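You operate a simulated robot arm through the tools that you are given. There is no shell and no other tool. Be economical: measure what you need, move in short steps, check, and stop when the job is done.

Carry out the task below with a simulated robot arm. There is one attempt and no reset: what you move stays moved.

TASK
Press the white cap home on the slide's post with the lever.
Fine: draw the slide out again at the end.
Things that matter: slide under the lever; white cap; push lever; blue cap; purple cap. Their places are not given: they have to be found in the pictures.

It is judged by the outcome, as a careful person would: the job done as asked, and still so three seconds after it is handed in. It fails if anything else is knocked over, pushed out of place, dropped, spilled or broken.

THE ROBOT
A 6-joint arm with a two-finger parallel gripper, fixed in place. Base frame: the origin is at the foot of the arm, x ahead of it, y to its left, z up; the work surface is at about z = 0. Lengths are in mm, angles in degrees, forces in N, time in s.
With the tool pointing down near the work surface it reaches from about 140 to 580 mm from the base axis. Its first joint turns from -66.0 to 66.0 degrees. Payload 2.1 kg.
Tool frame: the origin (TCP) lies between the finger pads and is the grasp point; the fingertips stand 30 mm ahead of it; z points along the fingers, y is the line along which they close. The gripper opens to 94 mm. The fingers are 28 mm wide and 10 mm thick; the gripper's body (50 by 96 mm) begins 55 mm behind the TCP.
Orientation is told as [roll, pitch, yaw] about the base's x, y, z axes, in that order, counted from this pose: with the fingers straight down and closing along the base's y, the tool's x points along the base's -x, its y along +y and its z along -z.

THE INTERFACE
- The arm moves only by the tool nudge_tool. Its argument "targets" is a list of rows, each an object (a shift or turn left out is 0, a gripper value left out holds the last) with "claw": the finger opening in mm, from 0 to 94; "linear": the shift along the tool's x, y, z in mm, a list of three; "rotation": the turn, a rotation vector about the tool's x, y, z in degrees, a list of three. In form: [{"claw": claw, "linear": [tx, ty, tz], "rotation": [ax, ay, az]}, ...]. A call has 1 to 12 rows; each row is the pose to reach, as a shift and turn from the pose commanded when the call began, along the tool's axes at that moment. A row lasts 0.2 s, in which the tool goes at most 50 mm and 8.6 degrees; a call with a longer step from one row to the next is refused whole, and so is a gripper value outside its range. A pose out of reach is approached as far as the arm can. The call stops where the force on the tool passes 40 N (or 10 N more than at its start, if that is more) or the arm is blocked; 0.2 s more then pass. The fingers move at their own pace (about 72 mm/s each) and stop on an object; they squeeze with about 32 N. The grip force told is the motor's: it shows also when the fingers shut on nothing. Time passes only in rows, and 0.2 s behind the last, so rows that repeat a pose let the fingers close. It gives the time, the measured TCP pose, the force on the tool (base axes), the opening and the grip force at its end, in the units of the frame above (readings bear some noise), and new pictures: "pictures" is both (left out), scene, wrist or none.
- Cameras (640 x 400 px; columns grow to the right, rows downward): "scene" is fixed at [34, -355.2, 495.6]; the picture's right is [0.92, -0.38, 0.00], its down [-0.18, -0.43, -0.89] and it looks along [0.34, 0.82, -0.46] (base axes); focal length 271 px, centre (320, 200). "wrist" rides on the gripper at [-37, 0, -58] in the tool frame; the picture's right is [0.00, -1.00, 0.00], its down [0.97, 0.00, -0.24] and it looks along [0.24, 0.00, 0.97] (tool axes); focal length 218 px, centre (320, 200).
- point_at(camera, pixels): for up to 12 pixels [column, row] of the newest picture of that camera ("zoom" is the newest enlarged one), the place [x, y, z] in the base frame of the surface seen there, good to about 2 mm. No time passes.
- inspect(camera, box): a new picture of the part [left, top, right, bottom] of that camera's present view, enlarged. No time passes.
- sign_off(): hands the job in; it is judged then, once.

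Work in short steps. Measure before you move; look again where a grasp or a placing could have gone wrong, and mend it. You have 80 turns and 120 pictures in all, those below and enlarged ones among them. Open the gripper and draw the arm clear of the work before you hand the job in, unless the task says otherwise; then end with one line.

The tools are called by a JSON object that holds its "method" and its "body". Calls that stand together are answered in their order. nudge_tool: Moves the arm, as the interface text tells. Its arguments: {"type":"object","properties":{"targets":{"type":"array"},"pictures":{"type":"string","enum":["both","scene","wrist","none"]}},"required":["targets"]} The other tools are called the same way: point_at (camera, pixels) gives the place of the surface under pixels of a picture; inspect (camera, box) takes an enlarged picture of a part of a camera's view; sign_off () hands the job in.

At the start:

```text
t: 0.0
tool_pos: [239.8, 130.1, 405.6]
tcp_rot: [0.1, -0.1, 0.1]
wrist_force: [-0.2, -0.5, 0.5]
finger_gap: 94.5
grip_force: 0.1
```

scene: 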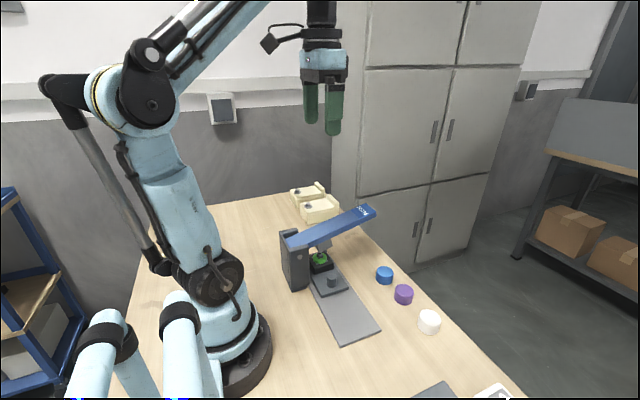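
wrist: 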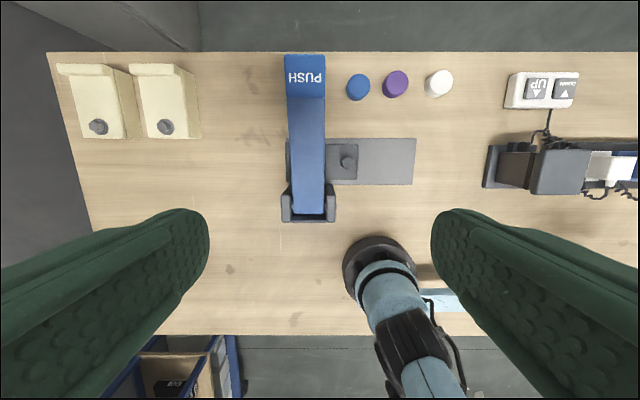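

I'll look closer at the lever and slide before measuring.

{"method": "inspect", "body": {"camera": "scene", "box": [260, 180, 460, 360]}}

{"method": "inspect", "body": {"camera": "wrist", "box": [260, 40, 480, 240]}}

```text
2.22 times, centred on (360, 270) of scene
```

zoom: 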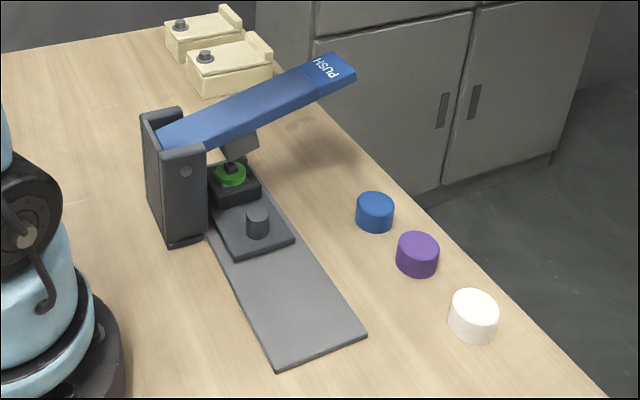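

```text
2.00 times, centred on (370, 140) of wrist
```

zoom: 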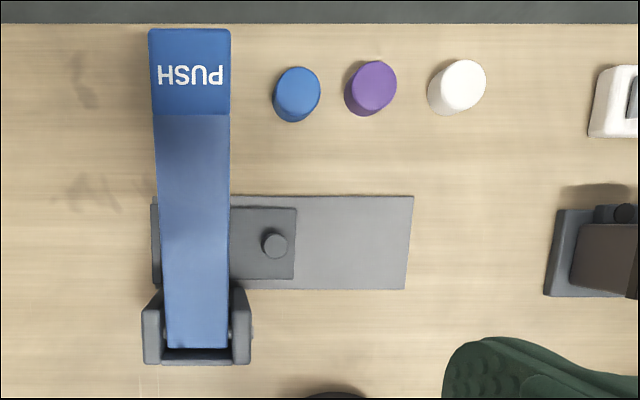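

I'll zoom on the slide and measure in the scene view.

{"method": "inspect", "body": {"camera": "scene", "box": [295, 230, 365, 300]}}

{"method": "point_at", "body": {"camera": "scene", "pixels": [[332, 276], [332, 284], [346, 286], [320, 295], [320, 257], [314, 292], [380, 328], [342, 346], [429, 314], [404, 289], [384, 269], [366, 211]]}}

{"method": "point_at", "body": {"camera": "wrist", "pixels": [[347, 162], [357, 145], [357, 178], [330, 178], [414, 140], [412, 184], [306, 60], [306, 90], [308, 200], [441, 82], [288, 150], [325, 90]]}}

```text
5.71 times, centred on (330, 265) of scene
```

zoom: 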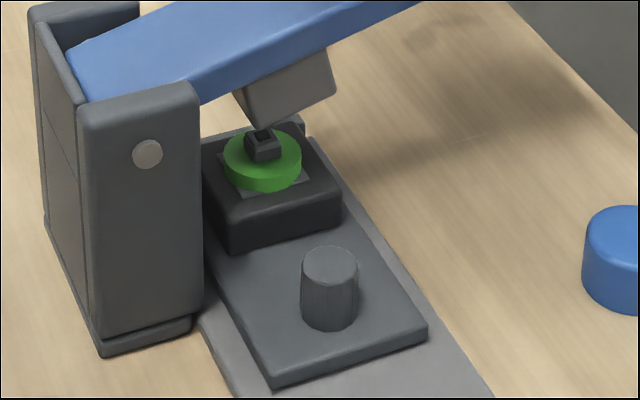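

```text
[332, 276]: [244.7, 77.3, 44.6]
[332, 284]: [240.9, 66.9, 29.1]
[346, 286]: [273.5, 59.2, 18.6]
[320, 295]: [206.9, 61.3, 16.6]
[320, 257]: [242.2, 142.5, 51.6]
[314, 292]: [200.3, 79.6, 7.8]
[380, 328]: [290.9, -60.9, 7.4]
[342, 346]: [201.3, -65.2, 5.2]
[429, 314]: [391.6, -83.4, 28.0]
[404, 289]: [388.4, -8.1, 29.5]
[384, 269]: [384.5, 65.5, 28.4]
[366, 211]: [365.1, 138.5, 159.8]
```

```text
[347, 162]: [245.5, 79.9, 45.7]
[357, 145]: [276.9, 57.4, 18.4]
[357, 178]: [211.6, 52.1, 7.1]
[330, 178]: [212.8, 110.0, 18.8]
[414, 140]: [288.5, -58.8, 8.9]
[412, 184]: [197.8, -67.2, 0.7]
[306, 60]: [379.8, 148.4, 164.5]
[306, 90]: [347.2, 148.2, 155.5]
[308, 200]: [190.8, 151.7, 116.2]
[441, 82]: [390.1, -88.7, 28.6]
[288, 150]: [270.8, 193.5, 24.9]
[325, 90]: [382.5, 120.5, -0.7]
```

The slide carriage has a knob at about (245, 78), top z≈46. Its post (green seat) sits under the lever at y≈142. I'll turn the tool so it closes along x and come down above the knob.

{"method": "nudge_tool", "body": {"targets": [{"claw": 50, "linear": [-0.5, -5, 20], "rotation": [0, 0, 8.2]}, {"linear": [-1, -10, 40], "rotation": [0, 0, 16.4]}, {"linear": [-1.5, -15, 60], "rotation": [0, 0, 24.6]}, {"linear": [-2, -20, 80], "rotation": [0, 0, 32.8]}, {"linear": [-2.5, -25, 100], "rotation": [0, 0, 41]}, {"linear": [-3, -30, 120], "rotation": [0, 0, 49.2]}, {"linear": [-3.5, -35, 140], "rotation": [0, 0, 57.4]}, {"linear": [-4, -40, 165], "rotation": [0, 0, 65.6]}, {"linear": [-4.5, -45, 190], "rotation": [0, 0, 73.8]}, {"linear": [-5, -51, 215], "rotation": [0, 0, 82]}, {"linear": [-5.2, -51, 240], "rotation": [0, 0, 90]}, {"linear": [-5.2, -51, 265], "rotation": [0, 0, 90]}]}}

```text
t: 2.6
tool_pos: [244.3, 80.0, 141.1]
tcp_rot: [0.1, 0.1, -90.0]
wrist_force: [0.0, -0.3, 0.5]
finger_gap: 49.9
grip_force: 0.1
```

scene: 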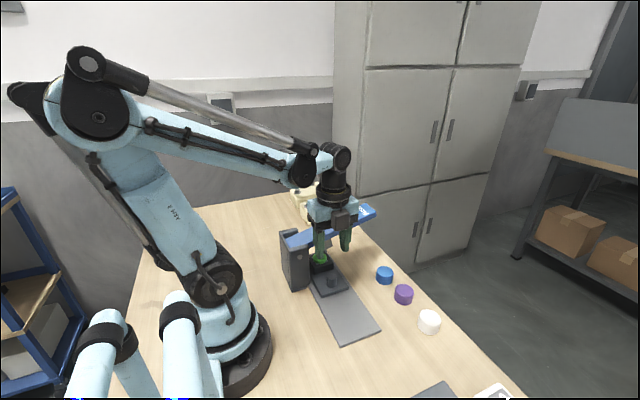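
wrist: 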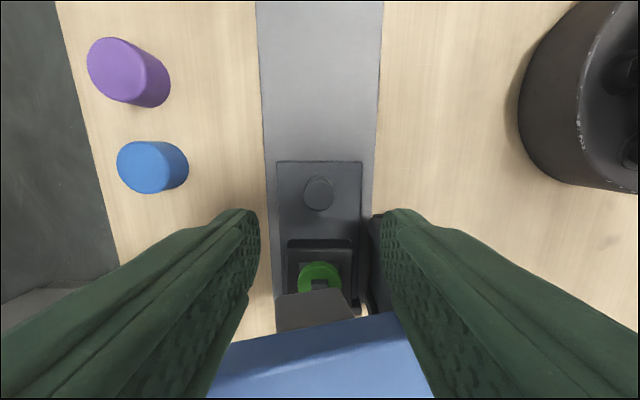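

{"method": "point_at", "body": {"camera": "wrist", "pixels": [[319, 190], [305, 192], [334, 192], [319, 268], [319, 243], [375, 225], [279, 180], [362, 180], [300, 300], [320, 284]]}}

```text
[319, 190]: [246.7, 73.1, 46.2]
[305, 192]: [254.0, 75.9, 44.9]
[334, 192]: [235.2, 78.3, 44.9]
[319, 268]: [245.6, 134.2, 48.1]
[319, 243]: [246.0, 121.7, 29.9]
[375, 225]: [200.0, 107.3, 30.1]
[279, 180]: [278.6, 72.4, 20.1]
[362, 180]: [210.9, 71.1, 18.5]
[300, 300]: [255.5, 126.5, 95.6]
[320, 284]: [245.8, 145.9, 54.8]
```

Knob centre is about (246, 76). I'll descend over it and close.

{"method": "nudge_tool", "body": {"targets": [{"linear": [-4, 1.5, 30]}, {"linear": [-4, 1.5, 60]}, {"linear": [-4, 1.5, 87]}, {"claw": 5, "linear": [-4, 1.5, 87]}, {"linear": [-4, 1.5, 87]}, {"linear": [-4, 1.5, 87]}]}}

```text
t: 4.0
tool_pos: [245.7, 77.3, 54.5]
tcp_rot: [-0.1, 0.1, -89.9]
wrist_force: [-15.7, 1.1, -25.9]
finger_gap: 23.5
grip_force: 45.2
```

scene: 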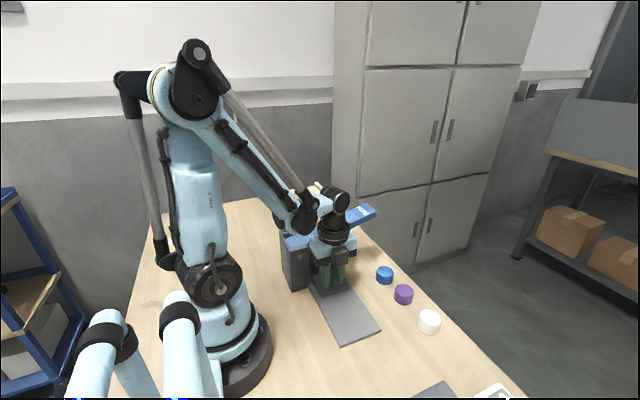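
wrist: 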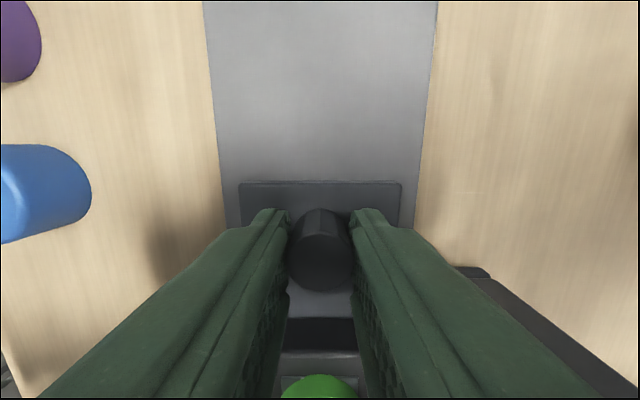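

The knob is held. I'll draw the slide out along -y.

{"method": "nudge_tool", "body": {"targets": [{"linear": [-5, 0, 0]}, {"linear": [-12, 0, 0]}, {"linear": [-20, 0, 0]}, {"linear": [-28, 0, 0]}, {"linear": [-36, 0, 0]}, {"linear": [-44, 0, 0]}]}}

```text
t: 4.5
tool_pos: [245.8, 72.3, 53.6]
tcp_rot: [0.0, 0.1, -89.9]
wrist_force: [-2.1, 0.6, -3.1]
finger_gap: 23.2
grip_force: 44.8
stopped in row 2: the force on the tool passed its limit (the readings are from after the stop); the commanded pose is now the measured one
```

scene: 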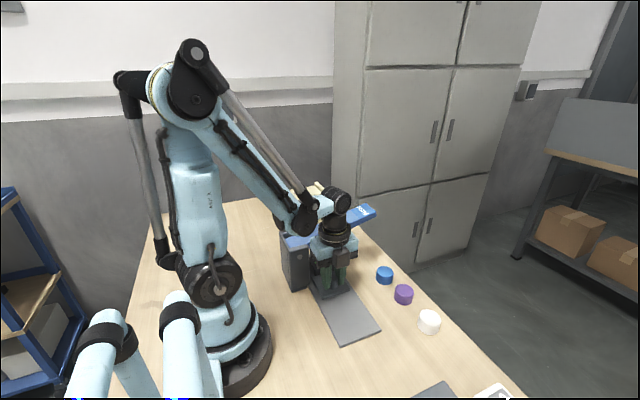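
wrist: 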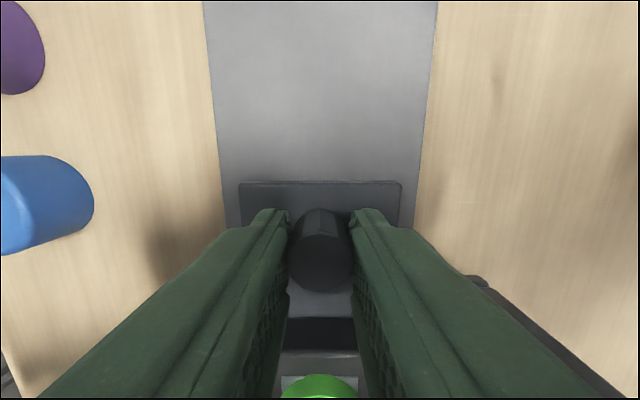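

The slide moved about 5 mm (blue cap shifted in view) and the held-in load has now relaxed, so I'll continue.

{"method": "nudge_tool", "body": {"targets": [{"linear": [-3, 0, 0]}, {"linear": [-7, 0, 0]}, {"linear": [-12, 0, 0]}, {"linear": [-18, 0, 0]}, {"linear": [-24, 0, 0]}, {"linear": [-30, 0, 0]}, {"linear": [-36, 0, 0]}, {"linear": [-42, 0, 0]}, {"linear": [-48, 0, 0]}], "pictures": "wrist"}}

```text
t: 6.5
tool_pos: [244.2, 23.3, 52.1]
tcp_rot: [-0.2, 0.2, -89.9]
wrist_force: [-4.1, 0.6, 11.7]
finger_gap: 23.5
grip_force: 44.8
```

wrist: 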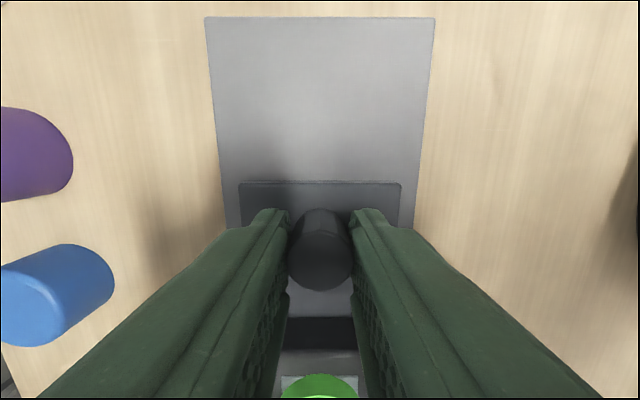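

{"method": "nudge_tool", "body": {"targets": [{"linear": [-4, 0, 0]}, {"linear": [-10, 0, 0]}, {"linear": [-16, 0, 0]}, {"linear": [-22, 0, 0]}, {"linear": [-28, 0, 0]}, {"linear": [-34, 0, 0]}, {"linear": [-40, 0, 0]}, {"linear": [-46, 0, 0]}, {"linear": [-52, 0, 0]}, {"linear": [-58, 0, 0]}, {"linear": [-64, 0, 0]}]}}

```text
t: 8.8
tool_pos: [246.5, -37.3, 52.3]
tcp_rot: [-0.1, 1.0, -89.8]
wrist_force: [-7.0, 36.0, -4.8]
finger_gap: 23.9
grip_force: 46.0
```

scene: 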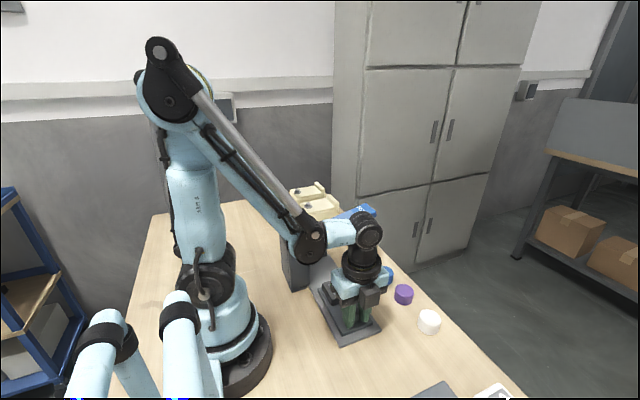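
wrist: 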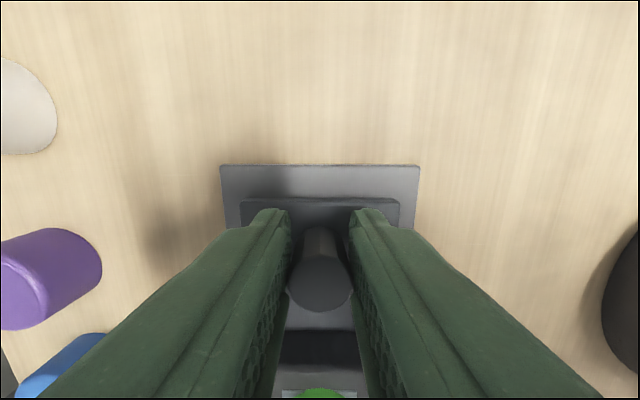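

The slide is at its end stop (36 N in y). I'll release and rise.

{"method": "nudge_tool", "body": {"targets": [{"linear": [3, 0, 0]}, {"claw": 50, "linear": [3, 0, 0]}, {"linear": [3, 0, 0]}, {"linear": [3, 0, -40]}, {"linear": [3, 0, -80]}, {"linear": [3, 0, -120]}, {"linear": [-20, 0, -160]}, {"linear": [-50, 0, -180]}]}}

{"method": "inspect", "body": {"camera": "scene", "box": [270, 200, 450, 360]}}

```text
t: 10.7
tool_pos: [245.8, -92.3, 232.4]
tcp_rot: [-0.1, 0.1, -89.9]
wrist_force: [-0.1, 0.3, -0.1]
finger_gap: 50.0
grip_force: 0.1
```

scene: 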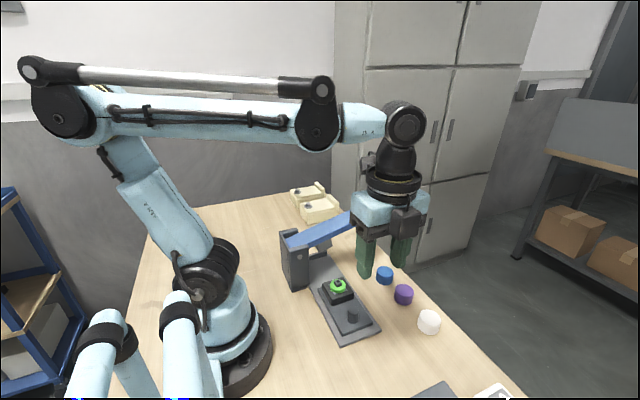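
wrist: 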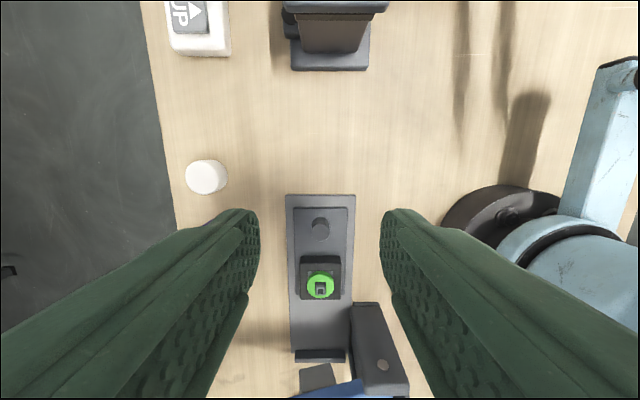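

```text
2.50 times, centred on (360, 280) of scene
```

zoom: 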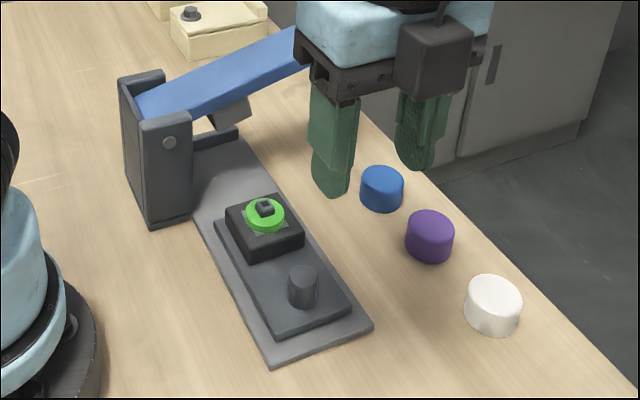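

{"method": "inspect", "body": {"camera": "wrist", "box": [285, 250, 355, 320]}}

{"method": "inspect", "body": {"camera": "scene", "box": [315, 265, 365, 315]}}

{"method": "inspect", "body": {"camera": "wrist", "box": [175, 145, 245, 215]}}

{"method": "point_at", "body": {"camera": "wrist", "pixels": [[206, 177], [320, 284], [320, 292], [308, 288], [333, 288], [320, 275], [320, 299], [305, 260], [338, 262]]}}

{"method": "point_at", "body": {"camera": "scene", "pixels": [[429, 314], [338, 282], [338, 287], [331, 287], [346, 287], [419, 316], [440, 317], [429, 328]]}}

```text
5.71 times, centred on (320, 285) of wrist
```

zoom: 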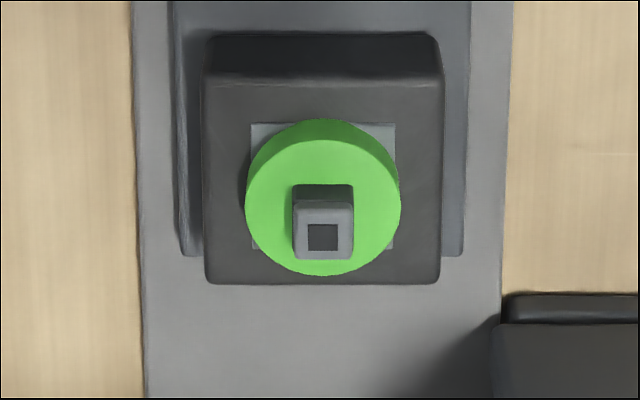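

```text
8.00 times, centred on (340, 290) of scene
```

zoom: 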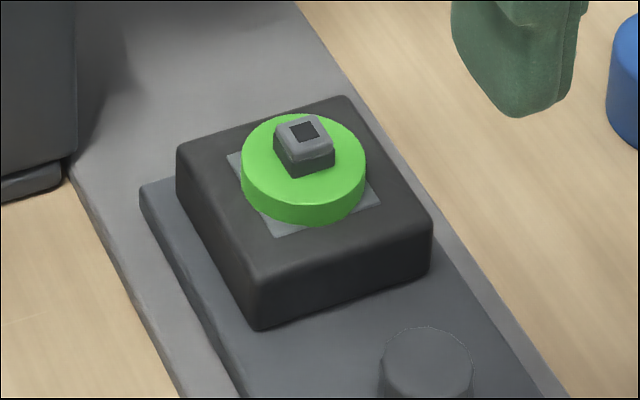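

```text
5.71 times, centred on (210, 180) of wrist
```

zoom: 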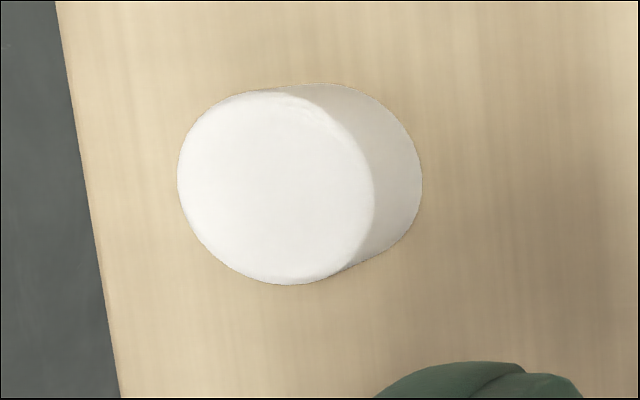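

```text
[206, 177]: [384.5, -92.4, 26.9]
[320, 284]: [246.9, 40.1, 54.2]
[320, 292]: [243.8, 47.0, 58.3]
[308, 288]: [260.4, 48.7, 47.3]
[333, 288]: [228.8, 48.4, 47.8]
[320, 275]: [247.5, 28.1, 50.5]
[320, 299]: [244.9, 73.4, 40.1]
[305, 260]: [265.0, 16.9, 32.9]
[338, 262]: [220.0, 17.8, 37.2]
```

```text
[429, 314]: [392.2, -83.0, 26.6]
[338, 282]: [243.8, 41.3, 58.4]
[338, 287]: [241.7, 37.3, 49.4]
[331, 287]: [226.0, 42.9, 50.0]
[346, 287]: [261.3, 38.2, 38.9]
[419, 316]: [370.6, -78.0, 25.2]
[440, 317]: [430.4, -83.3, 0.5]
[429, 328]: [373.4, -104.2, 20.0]
```

The slide is fully out, with a square post at about (245, 44), top z≈58, and the white cap at about (388, -92), top z≈28. I'll move above the cap at z≈140 for a finer measurement.

{"method": "nudge_tool", "body": {"targets": [{"claw": 80, "linear": [0, 40, 10]}, {"linear": [0, 80, 30]}, {"linear": [0, 115, 55]}, {"linear": [0, 142, 85]}, {"linear": [0, 142, 92]}, {"linear": [0, 142, 92]}]}}

{"method": "inspect", "body": {"camera": "wrist", "box": [240, 100, 400, 260]}}

```text
t: 12.1
tool_pos: [387.7, -89.5, 139.5]
tcp_rot: [-0.1, 0.1, -89.9]
wrist_force: [0.4, -0.3, 0.7]
finger_gap: 79.9
grip_force: 0.1
```

scene: 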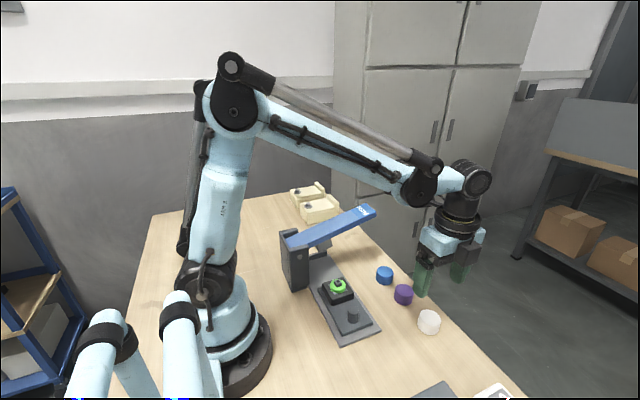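
wrist: 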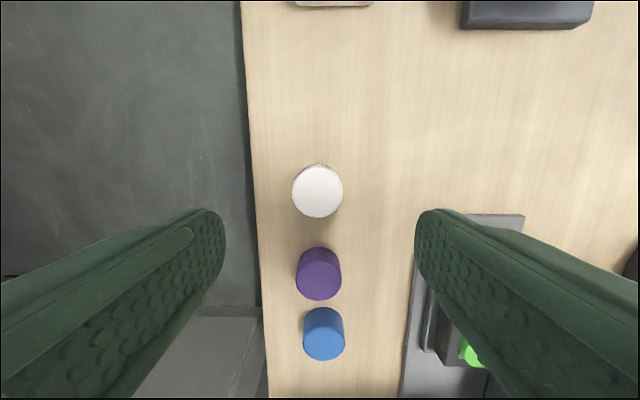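

```text
2.50 times, centred on (320, 180) of wrist
```

zoom: 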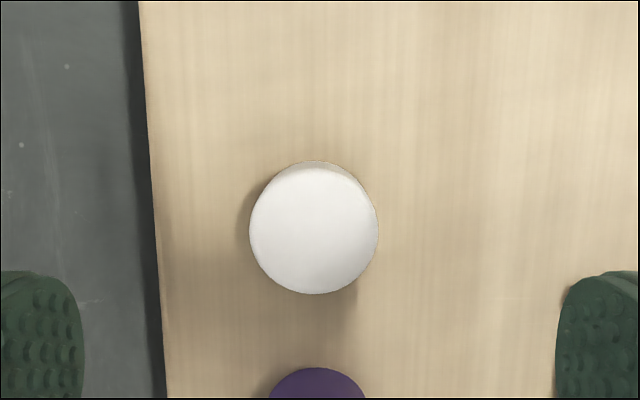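

Cap centre computes to (389.8, -91). I'll descend and grip its upper part.

{"method": "nudge_tool", "body": {"targets": [{"claw": 70, "linear": [-1.4, 2, 35]}, {"linear": [-1.4, 2, 70]}, {"linear": [-1.4, 2, 98]}, {"linear": [-1.4, 2, 98]}, {"claw": 36, "linear": [-1.4, 2, 98]}, {"linear": [-1.4, 2, 98]}, {"linear": [-1.4, 2, 98]}]}}

```text
t: 13.7
tool_pos: [388.7, -90.5, 43.9]
tcp_rot: [-0.1, 0.1, -89.9]
wrist_force: [-0.2, 0.1, 0.5]
finger_gap: 40.6
grip_force: 32.1
```

scene: 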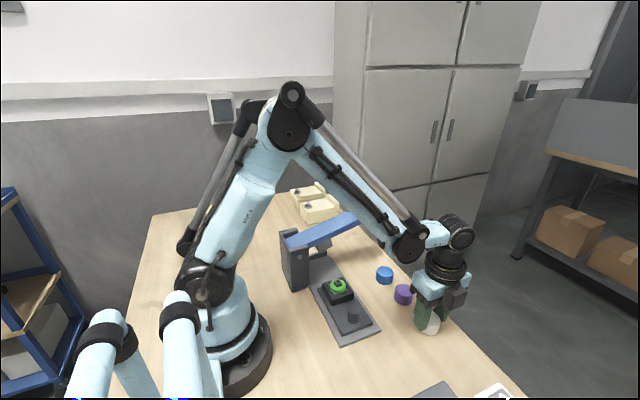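
wrist: 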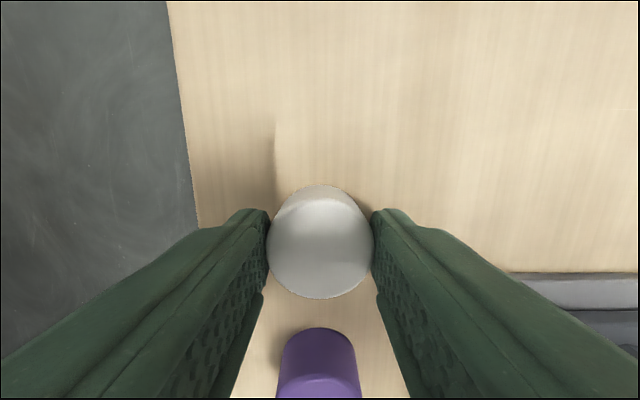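

Cap held (40.6 mm). I'll lift and tilt it towards the scene camera to see its underside's socket orientation.

{"method": "nudge_tool", "body": {"targets": [{"linear": [0, 0, -40]}, {"linear": [0, -10, -85]}, {"linear": [0, -20, -130]}, {"linear": [0, -30, -175]}, {"linear": [0, -40, -210], "rotation": [0, -8, 0]}, {"linear": [0, -40, -230], "rotation": [0, -16, 0]}, {"linear": [0, -40, -230], "rotation": [0, -24, 0]}, {"linear": [0, -40, -230], "rotation": [0, -32, 0]}, {"linear": [0, -40, -230], "rotation": [0, -40, 0]}, {"linear": [0, -40, -230], "rotation": [0, -48, 0]}, {"linear": [0, -40, -230], "rotation": [0, -56, 0]}, {"linear": [0, -40, -230], "rotation": [0, -64, 0]}], "pictures": "scene"}}

```text
t: 16.2
tool_pos: [349.6, -92.4, 272.7]
tcp_rot: [-0.2, -64.0, -89.7]
wrist_force: [-1.0, 0.6, -1.0]
finger_gap: 40.2
grip_force: 32.2
```

scene: 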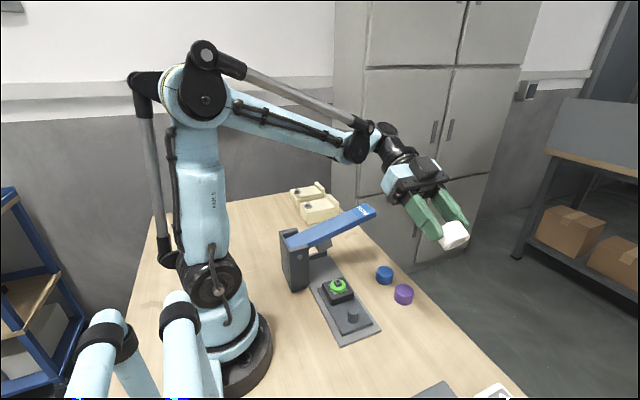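

{"method": "inspect", "body": {"camera": "scene", "box": [430, 210, 480, 260]}}

```text
8.00 times, centred on (455, 235) of scene
```

zoom: 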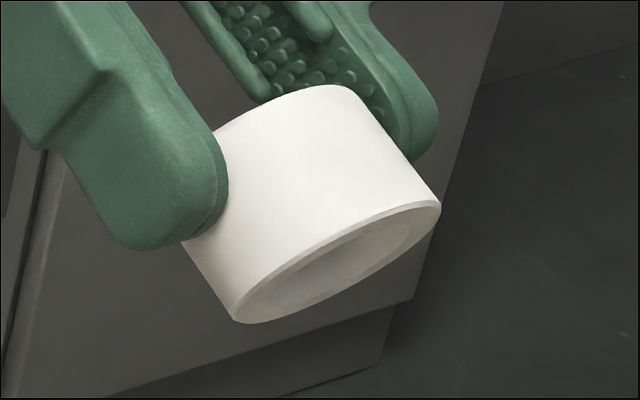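

{"method": "nudge_tool", "body": {"targets": [{"linear": [0, -20, 0], "rotation": [0, -8, 0]}, {"linear": [0, -40, 0], "rotation": [0, -16, 0]}, {"linear": [0, -60, 0], "rotation": [0, -24, 0]}, {"linear": [0, -80, 0], "rotation": [0, -32, 0]}, {"linear": [0, -100, 0], "rotation": [0, -36, 0]}], "pictures": "scene"}}

```text
t: 17.4
tool_pos: [248.6, -92.9, 273.9]
tcp_rot: [-179.2, -80.1, 89.4]
wrist_force: [0.0, -0.2, -0.2]
finger_gap: 40.8
grip_force: 32.2
```

scene: 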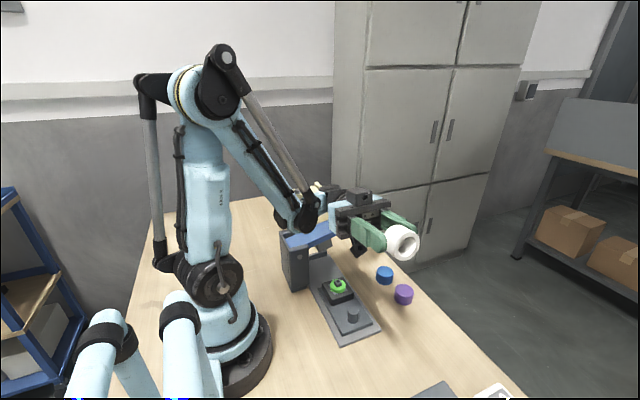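

{"method": "inspect", "body": {"camera": "scene", "box": [380, 220, 425, 265]}}

```text
8.89 times, centred on (402, 242) of scene
```

zoom: 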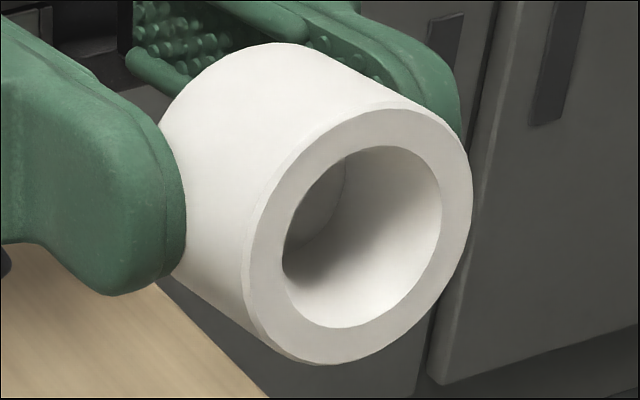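

The bore is round, so it fits over the green collar and orientation doesn't matter. I'll undo the tilt in place.

{"method": "nudge_tool", "body": {"targets": [{"rotation": [0, 8.4, 0]}, {"rotation": [0, 16.8, 0]}, {"rotation": [0, 25.2, 0]}, {"rotation": [0, 33.6, 0]}, {"rotation": [0, 42, 0]}, {"rotation": [0, 50.4, 0]}, {"rotation": [0, 58.8, 0]}, {"rotation": [0, 67.2, 0]}, {"rotation": [0, 75.6, 0]}, {"rotation": [0, 84, 0]}, {"rotation": [0, 92.4, 0]}, {"rotation": [0, 100, 0]}], "pictures": "wrist"}}

{"method": "inspect", "body": {"camera": "wrist", "box": [240, 180, 400, 340]}}

```text
t: 20.1
tool_pos: [250.1, -93.7, 274.6]
tcp_rot: [-0.1, 0.3, -89.9]
wrist_force: [0.5, -0.4, -0.6]
finger_gap: 40.6
grip_force: 32.0
```

wrist: 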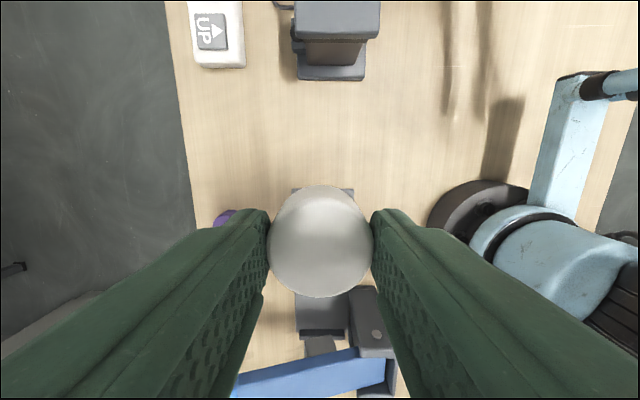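

```text
2.50 times, centred on (320, 260) of wrist
```

zoom: 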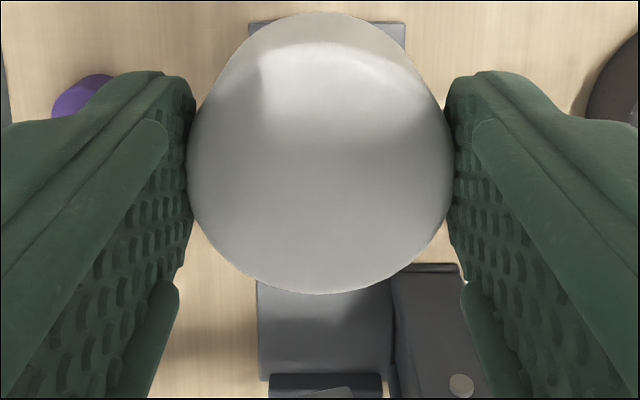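

Cap centre coincides with the TCP. The post measures (245.4, 44). I'll move over it at a safe height.

{"method": "nudge_tool", "body": {"targets": [{"linear": [40, -1, 20]}, {"linear": [80, -2, 50]}, {"linear": [110, -4, 80]}, {"linear": [130, -4, 110]}, {"linear": [137, -4, 140]}, {"linear": [137, -4, 140]}, {"linear": [137, -4, 140]}]}}

{"method": "inspect", "body": {"camera": "scene", "box": [300, 230, 380, 310]}}

```text
t: 21.6
tool_pos: [246.3, 45.3, 133.0]
tcp_rot: [-0.1, 0.2, -89.9]
wrist_force: [0.2, 0.7, -0.6]
finger_gap: 40.3
grip_force: 31.9
```

scene: 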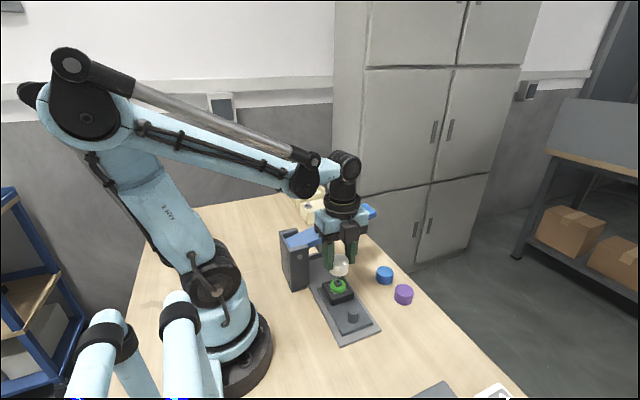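
wrist: 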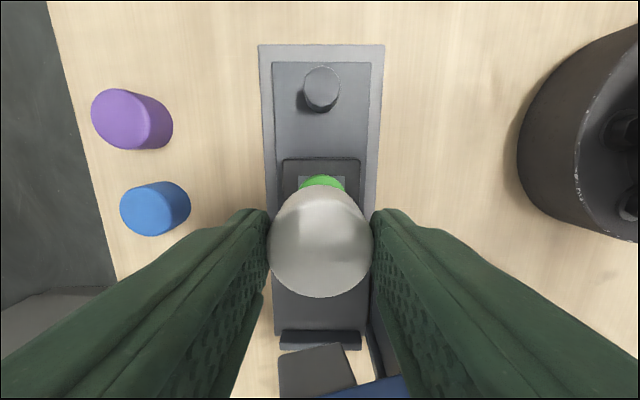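

```text
5.00 times, centred on (340, 270) of scene
```

zoom: 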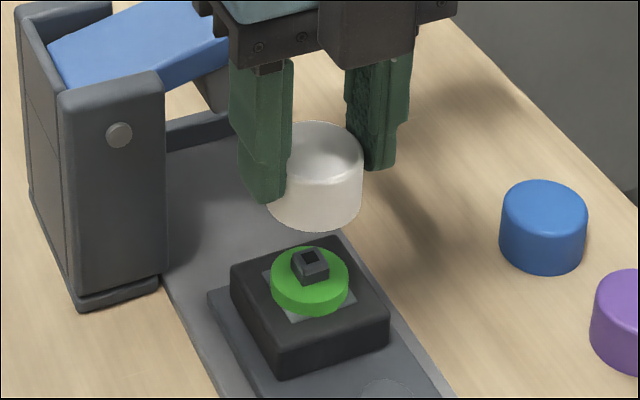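

Aligned within about 1 mm. I'll lower gently towards the post, stepping smaller near contact.

{"method": "nudge_tool", "body": {"targets": [{"linear": [-1, -0.8, 12]}, {"linear": [-1, -0.8, 22]}, {"linear": [-1, -0.8, 29]}, {"linear": [-1, -0.8, 32]}, {"linear": [-1, -0.8, 34]}, {"linear": [-1, -0.8, 34]}], "pictures": "scene"}}

{"method": "inspect", "body": {"camera": "scene", "box": [310, 250, 370, 310]}}

```text
t: 23.1
tool_pos: [244.2, 43.9, 98.5]
tcp_rot: [-0.1, 0.1, -89.9]
wrist_force: [0.0, -0.2, 0.1]
finger_gap: 40.3
grip_force: 32.1
```

scene: 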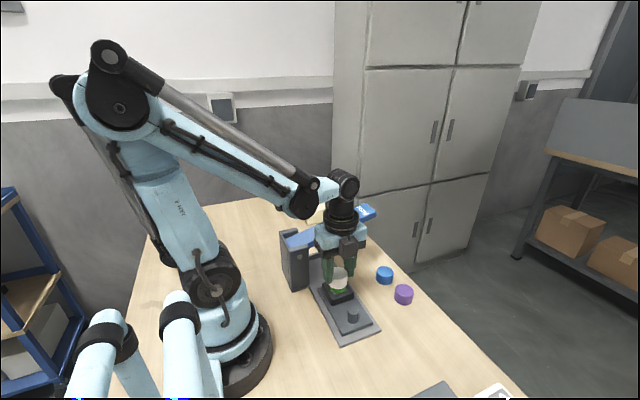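

```text
6.67 times, centred on (340, 280) of scene
```

zoom: 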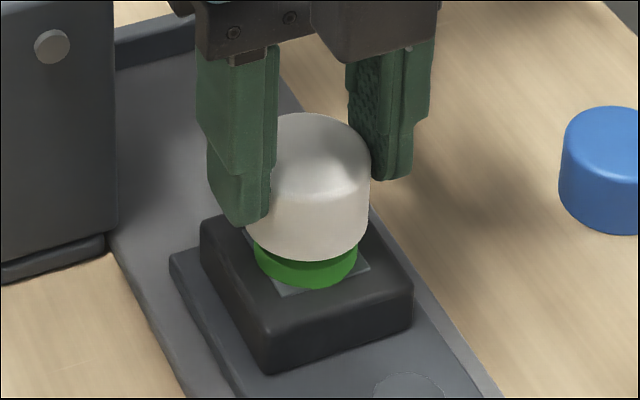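

No contact yet and the cap is well centred over the collar. I'll continue down in 1–2 mm steps.

{"method": "nudge_tool", "body": {"targets": [{"linear": [0, 0, 1.5]}, {"linear": [0, 0, 3]}, {"linear": [0, 0, 4.5]}, {"linear": [0, 0, 6]}], "pictures": "none"}}

```text
t: 24.1
tool_pos: [244.1, 44.5, 94.0]
tcp_rot: [-0.1, 0.1, -89.9]
wrist_force: [-1.1, 1.3, 7.6]
finger_gap: 40.7
grip_force: 32.2
```

{"method": "inspect", "body": {"camera": "scene", "box": [310, 250, 370, 310]}}

```text
6.67 times, centred on (340, 280) of scene
```

zoom: 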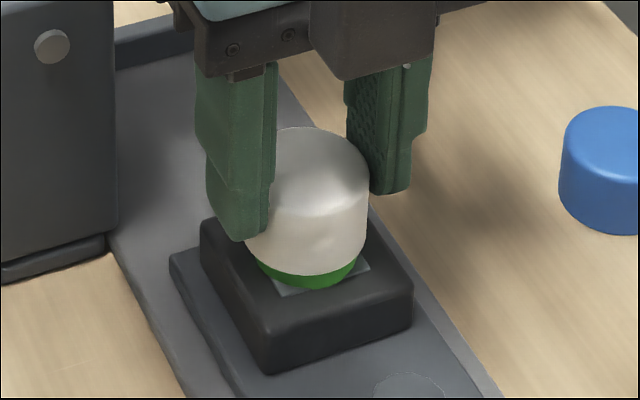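

The cap rests on the collar with about 8 N. I'll release and rise, then check seating.

{"method": "nudge_tool", "body": {"targets": [{"claw": 46, "linear": [0, 0, 6]}, {"claw": 60, "linear": [0, 0, 6]}, {"linear": [0, 0, 6]}, {"linear": [0, 0, -30]}, {"linear": [0, 0, -70]}, {"linear": [-40, 0, -100]}, {"linear": [-80, 0, -120]}]}}

{"method": "inspect", "body": {"camera": "scene", "box": [310, 250, 370, 310]}}

{"method": "inspect", "body": {"camera": "wrist", "box": [270, 200, 370, 300]}}

```text
t: 25.6
tool_pos: [243.1, -37.1, 213.9]
tcp_rot: [-0.1, 0.2, -89.9]
wrist_force: [-0.3, -0.9, 0.0]
finger_gap: 60.0
grip_force: 0.2
```

scene: 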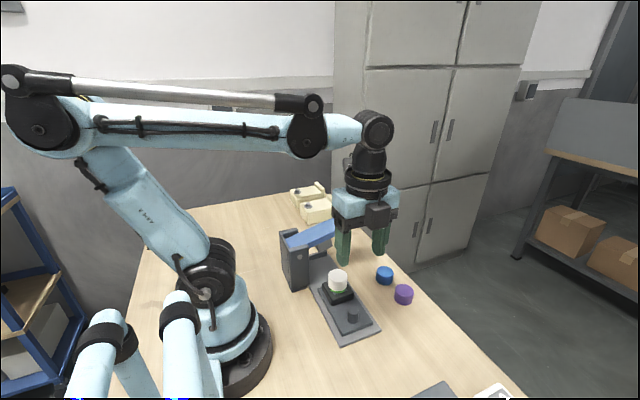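
wrist: 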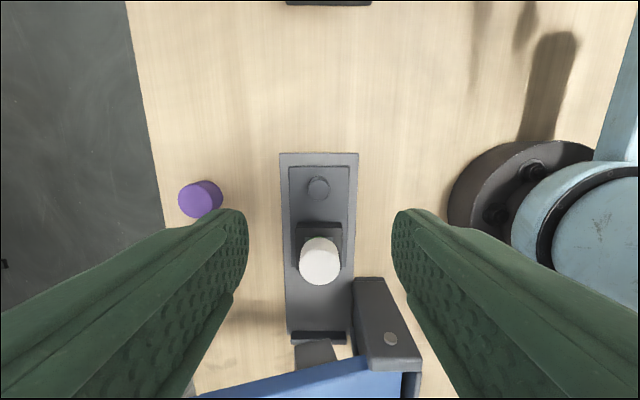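

```text
6.67 times, centred on (340, 280) of scene
```

zoom: 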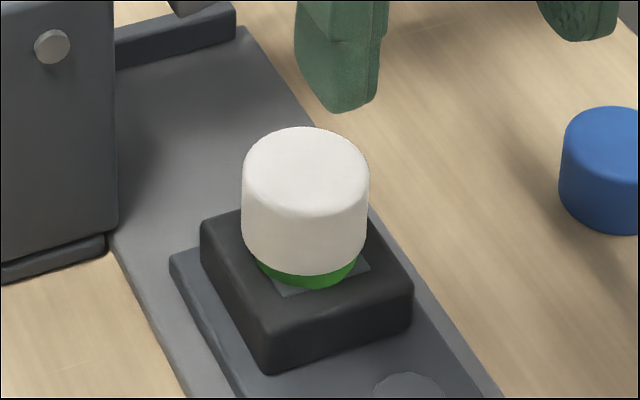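

```text
4.00 times, centred on (320, 250) of wrist
```

zoom: 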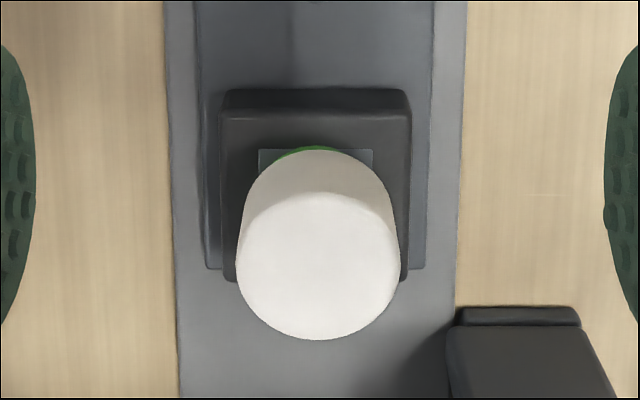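

The cap sits level and centred. I'll measure the knob, cap top and the lever's hammer before sliding in.

{"method": "point_at", "body": {"camera": "scene", "pixels": [[337, 275], [353, 313], [318, 247], [325, 247], [318, 250], [326, 250]]}}

{"method": "point_at", "body": {"camera": "wrist", "pixels": [[318, 186], [321, 266], [300, 345], [330, 345], [318, 336], [318, 362]]}}

{"method": "inspect", "body": {"camera": "scene", "box": [290, 215, 350, 275]}}

```text
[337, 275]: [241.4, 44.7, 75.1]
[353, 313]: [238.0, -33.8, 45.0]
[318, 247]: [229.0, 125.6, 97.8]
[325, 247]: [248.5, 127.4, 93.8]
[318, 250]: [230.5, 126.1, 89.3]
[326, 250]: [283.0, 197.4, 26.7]
```

```text
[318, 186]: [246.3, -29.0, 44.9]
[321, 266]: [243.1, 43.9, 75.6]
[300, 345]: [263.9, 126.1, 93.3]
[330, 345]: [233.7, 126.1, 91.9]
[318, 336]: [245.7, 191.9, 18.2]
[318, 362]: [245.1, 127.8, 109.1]
```

```text
6.67 times, centred on (320, 245) of scene
```

zoom: 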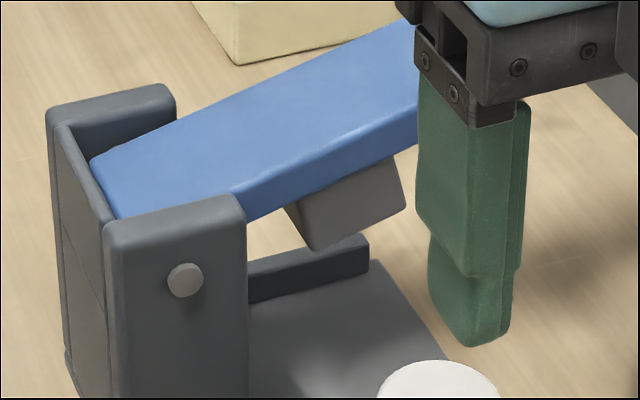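

Hammer underside is ≥88 and the cap top is 76, so it clears. I'll take the knob (246, -35) again.

{"method": "nudge_tool", "body": {"targets": [{"claw": 50, "linear": [2, 2.5, 45]}, {"linear": [2, 2.5, 90]}, {"linear": [2, 2.5, 130]}, {"linear": [2, 2.5, 160]}, {"linear": [2, 2.5, 160]}, {"claw": 18, "linear": [2, 2.5, 160]}, {"linear": [2, 2.5, 160]}, {"linear": [2, 2.5, 160]}]}}

```text
t: 27.4
tool_pos: [247.2, -34.2, 53.4]
tcp_rot: [-0.3, 0.2, -89.9]
wrist_force: [-15.5, 0.7, -7.1]
finger_gap: 26.9
grip_force: 8.3
```

scene: 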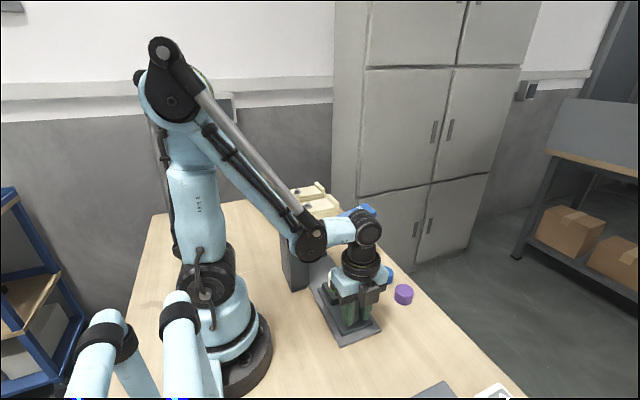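
wrist: 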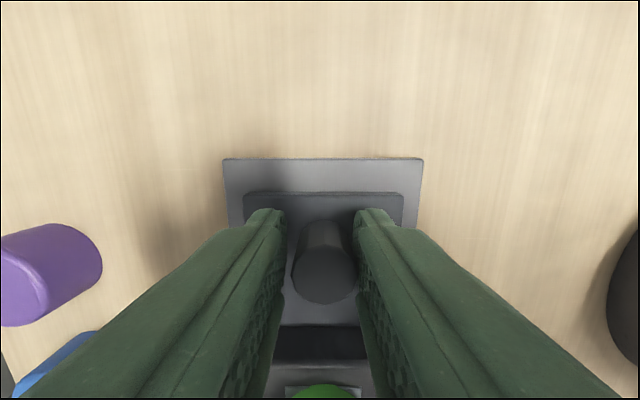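

The knob sits about 2 mm to the -x side. I'll shift and close fully.

{"method": "nudge_tool", "body": {"targets": [{"claw": 18, "linear": [0, -1, 0]}, {"linear": [0, -1.8, 0]}, {"linear": [0, -1.8, 0]}], "pictures": "none"}}

```text
t: 28.2
tool_pos: [245.2, -34.0, 54.7]
tcp_rot: [0.0, 0.1, -89.8]
wrist_force: [-11.8, -0.1, -3.8]
finger_gap: 24.5
grip_force: 6.3
```

{"method": "nudge_tool", "body": {"targets": [{"claw": 8, "linear": [0, 0, 0]}, {"linear": [0, 0, 0]}, {"linear": [2, 0, 0]}, {"linear": [6, 0, 0]}, {"linear": [11, 0, 0]}, {"linear": [16, 0, 0]}, {"linear": [21, 0, 0]}, {"linear": [26, 0, 0]}, {"linear": [31, 0, 0]}, {"linear": [35, 0, 0]}, {"linear": [38, 0, 0]}]}}

{"method": "inspect", "body": {"camera": "scene", "box": [290, 220, 380, 310]}}

```text
t: 30.6
tool_pos: [245.6, 4.4, 52.4]
tcp_rot: [-0.1, 0.1, -89.9]
wrist_force: [-14.4, -2.0, 11.3]
finger_gap: 23.4
grip_force: 45.5
```

scene: 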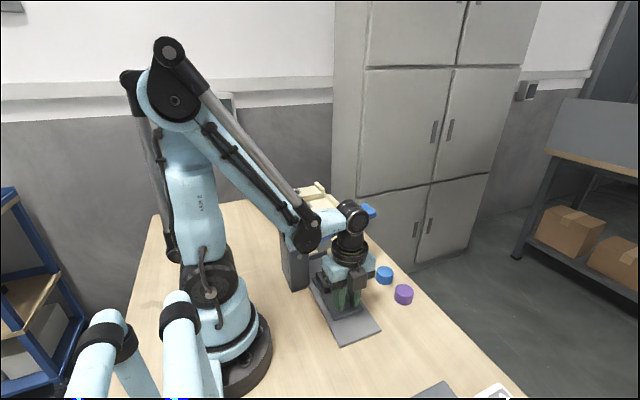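
wrist: 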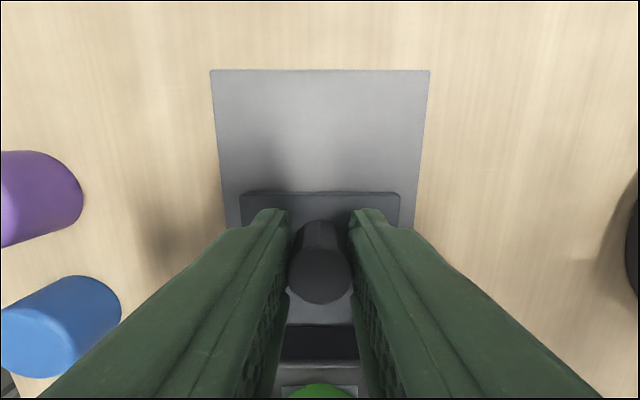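

```text
4.44 times, centred on (335, 265) of scene
```

zoom: 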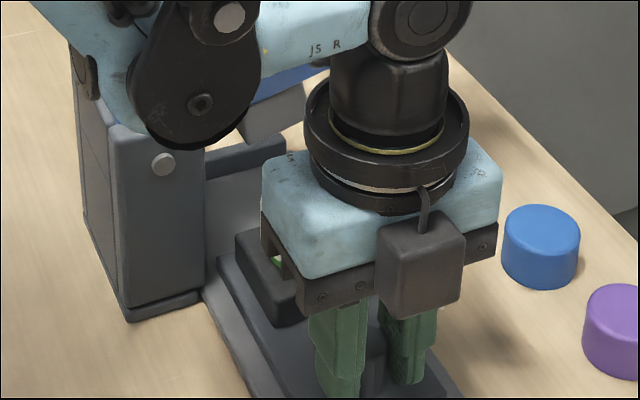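

{"method": "nudge_tool", "body": {"targets": [{"linear": [2, 0, 0]}, {"linear": [6, 0, 0]}, {"linear": [11, 0, 0]}, {"linear": [16, 0, 0]}, {"linear": [21, 0, 0]}, {"linear": [26, 0, 0]}, {"linear": [32, 0, 0]}, {"linear": [38, 0, 0]}, {"linear": [44, 0, 0]}, {"linear": [50, 0, 0]}, {"linear": [55, 0, 0]}, {"linear": [59, 0, 0]}], "pictures": "wrist"}}

```text
t: 33.2
tool_pos: [245.3, 62.9, 53.8]
tcp_rot: [-0.2, 0.1, -89.9]
wrist_force: [-6.5, 0.4, 17.3]
finger_gap: 23.7
grip_force: 44.7
```

wrist: 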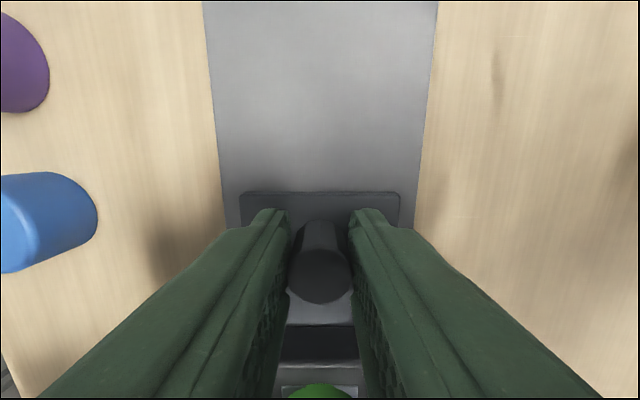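

{"method": "nudge_tool", "body": {"targets": [{"linear": [3, 0, 0]}, {"linear": [6, 0, 0]}, {"linear": [9, 0, 0]}, {"linear": [11, 0, 0]}, {"linear": [13, 0, 0]}, {"linear": [14, 0, 0]}], "pictures": "wrist"}}

```text
t: 34.6
tool_pos: [245.3, 74.7, 52.2]
tcp_rot: [-0.1, -0.6, -90.1]
wrist_force: [-7.5, -36.8, -0.5]
finger_gap: 23.8
grip_force: 44.9
```

wrist: 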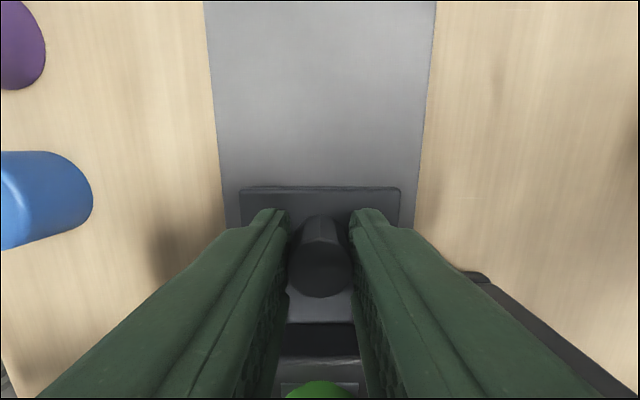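

Fully in against the stop (-37 N). I'll relax, release and withdraw to inspect.

{"method": "nudge_tool", "body": {"targets": [{"linear": [-2, 0, 0]}, {"claw": 50, "linear": [-2, 0, 0]}, {"linear": [-2, 0, 0]}, {"linear": [-2, 0, -40]}, {"linear": [-10, 0, -85]}, {"linear": [-40, 0, -125]}, {"linear": [-70, 0, -165]}, {"linear": [-90, 0, -195]}]}}

{"method": "inspect", "body": {"camera": "scene", "box": [280, 210, 360, 290]}}

```text
t: 36.5
tool_pos: [243.8, -13.1, 247.1]
tcp_rot: [-0.1, 0.2, -89.9]
wrist_force: [0.0, 1.1, -0.5]
finger_gap: 49.9
grip_force: 0.1
```

scene: 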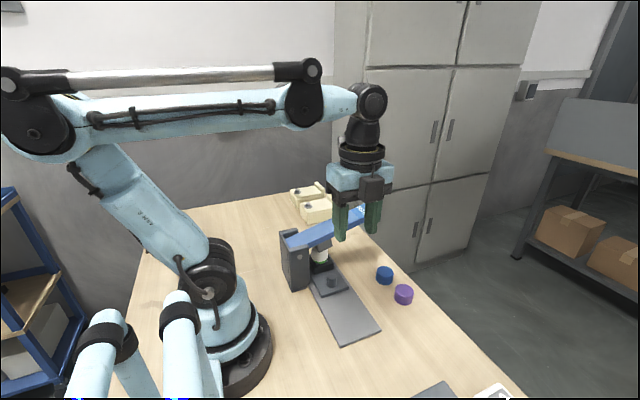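
wrist: 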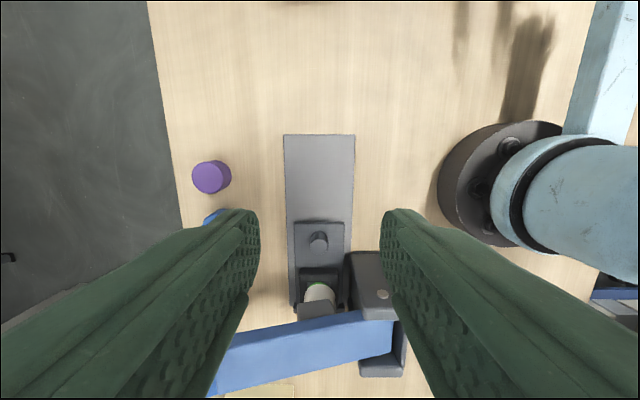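

```text
5.00 times, centred on (320, 250) of scene
```

zoom: 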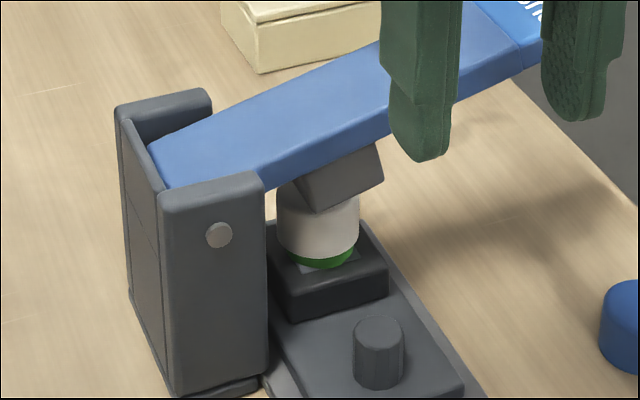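

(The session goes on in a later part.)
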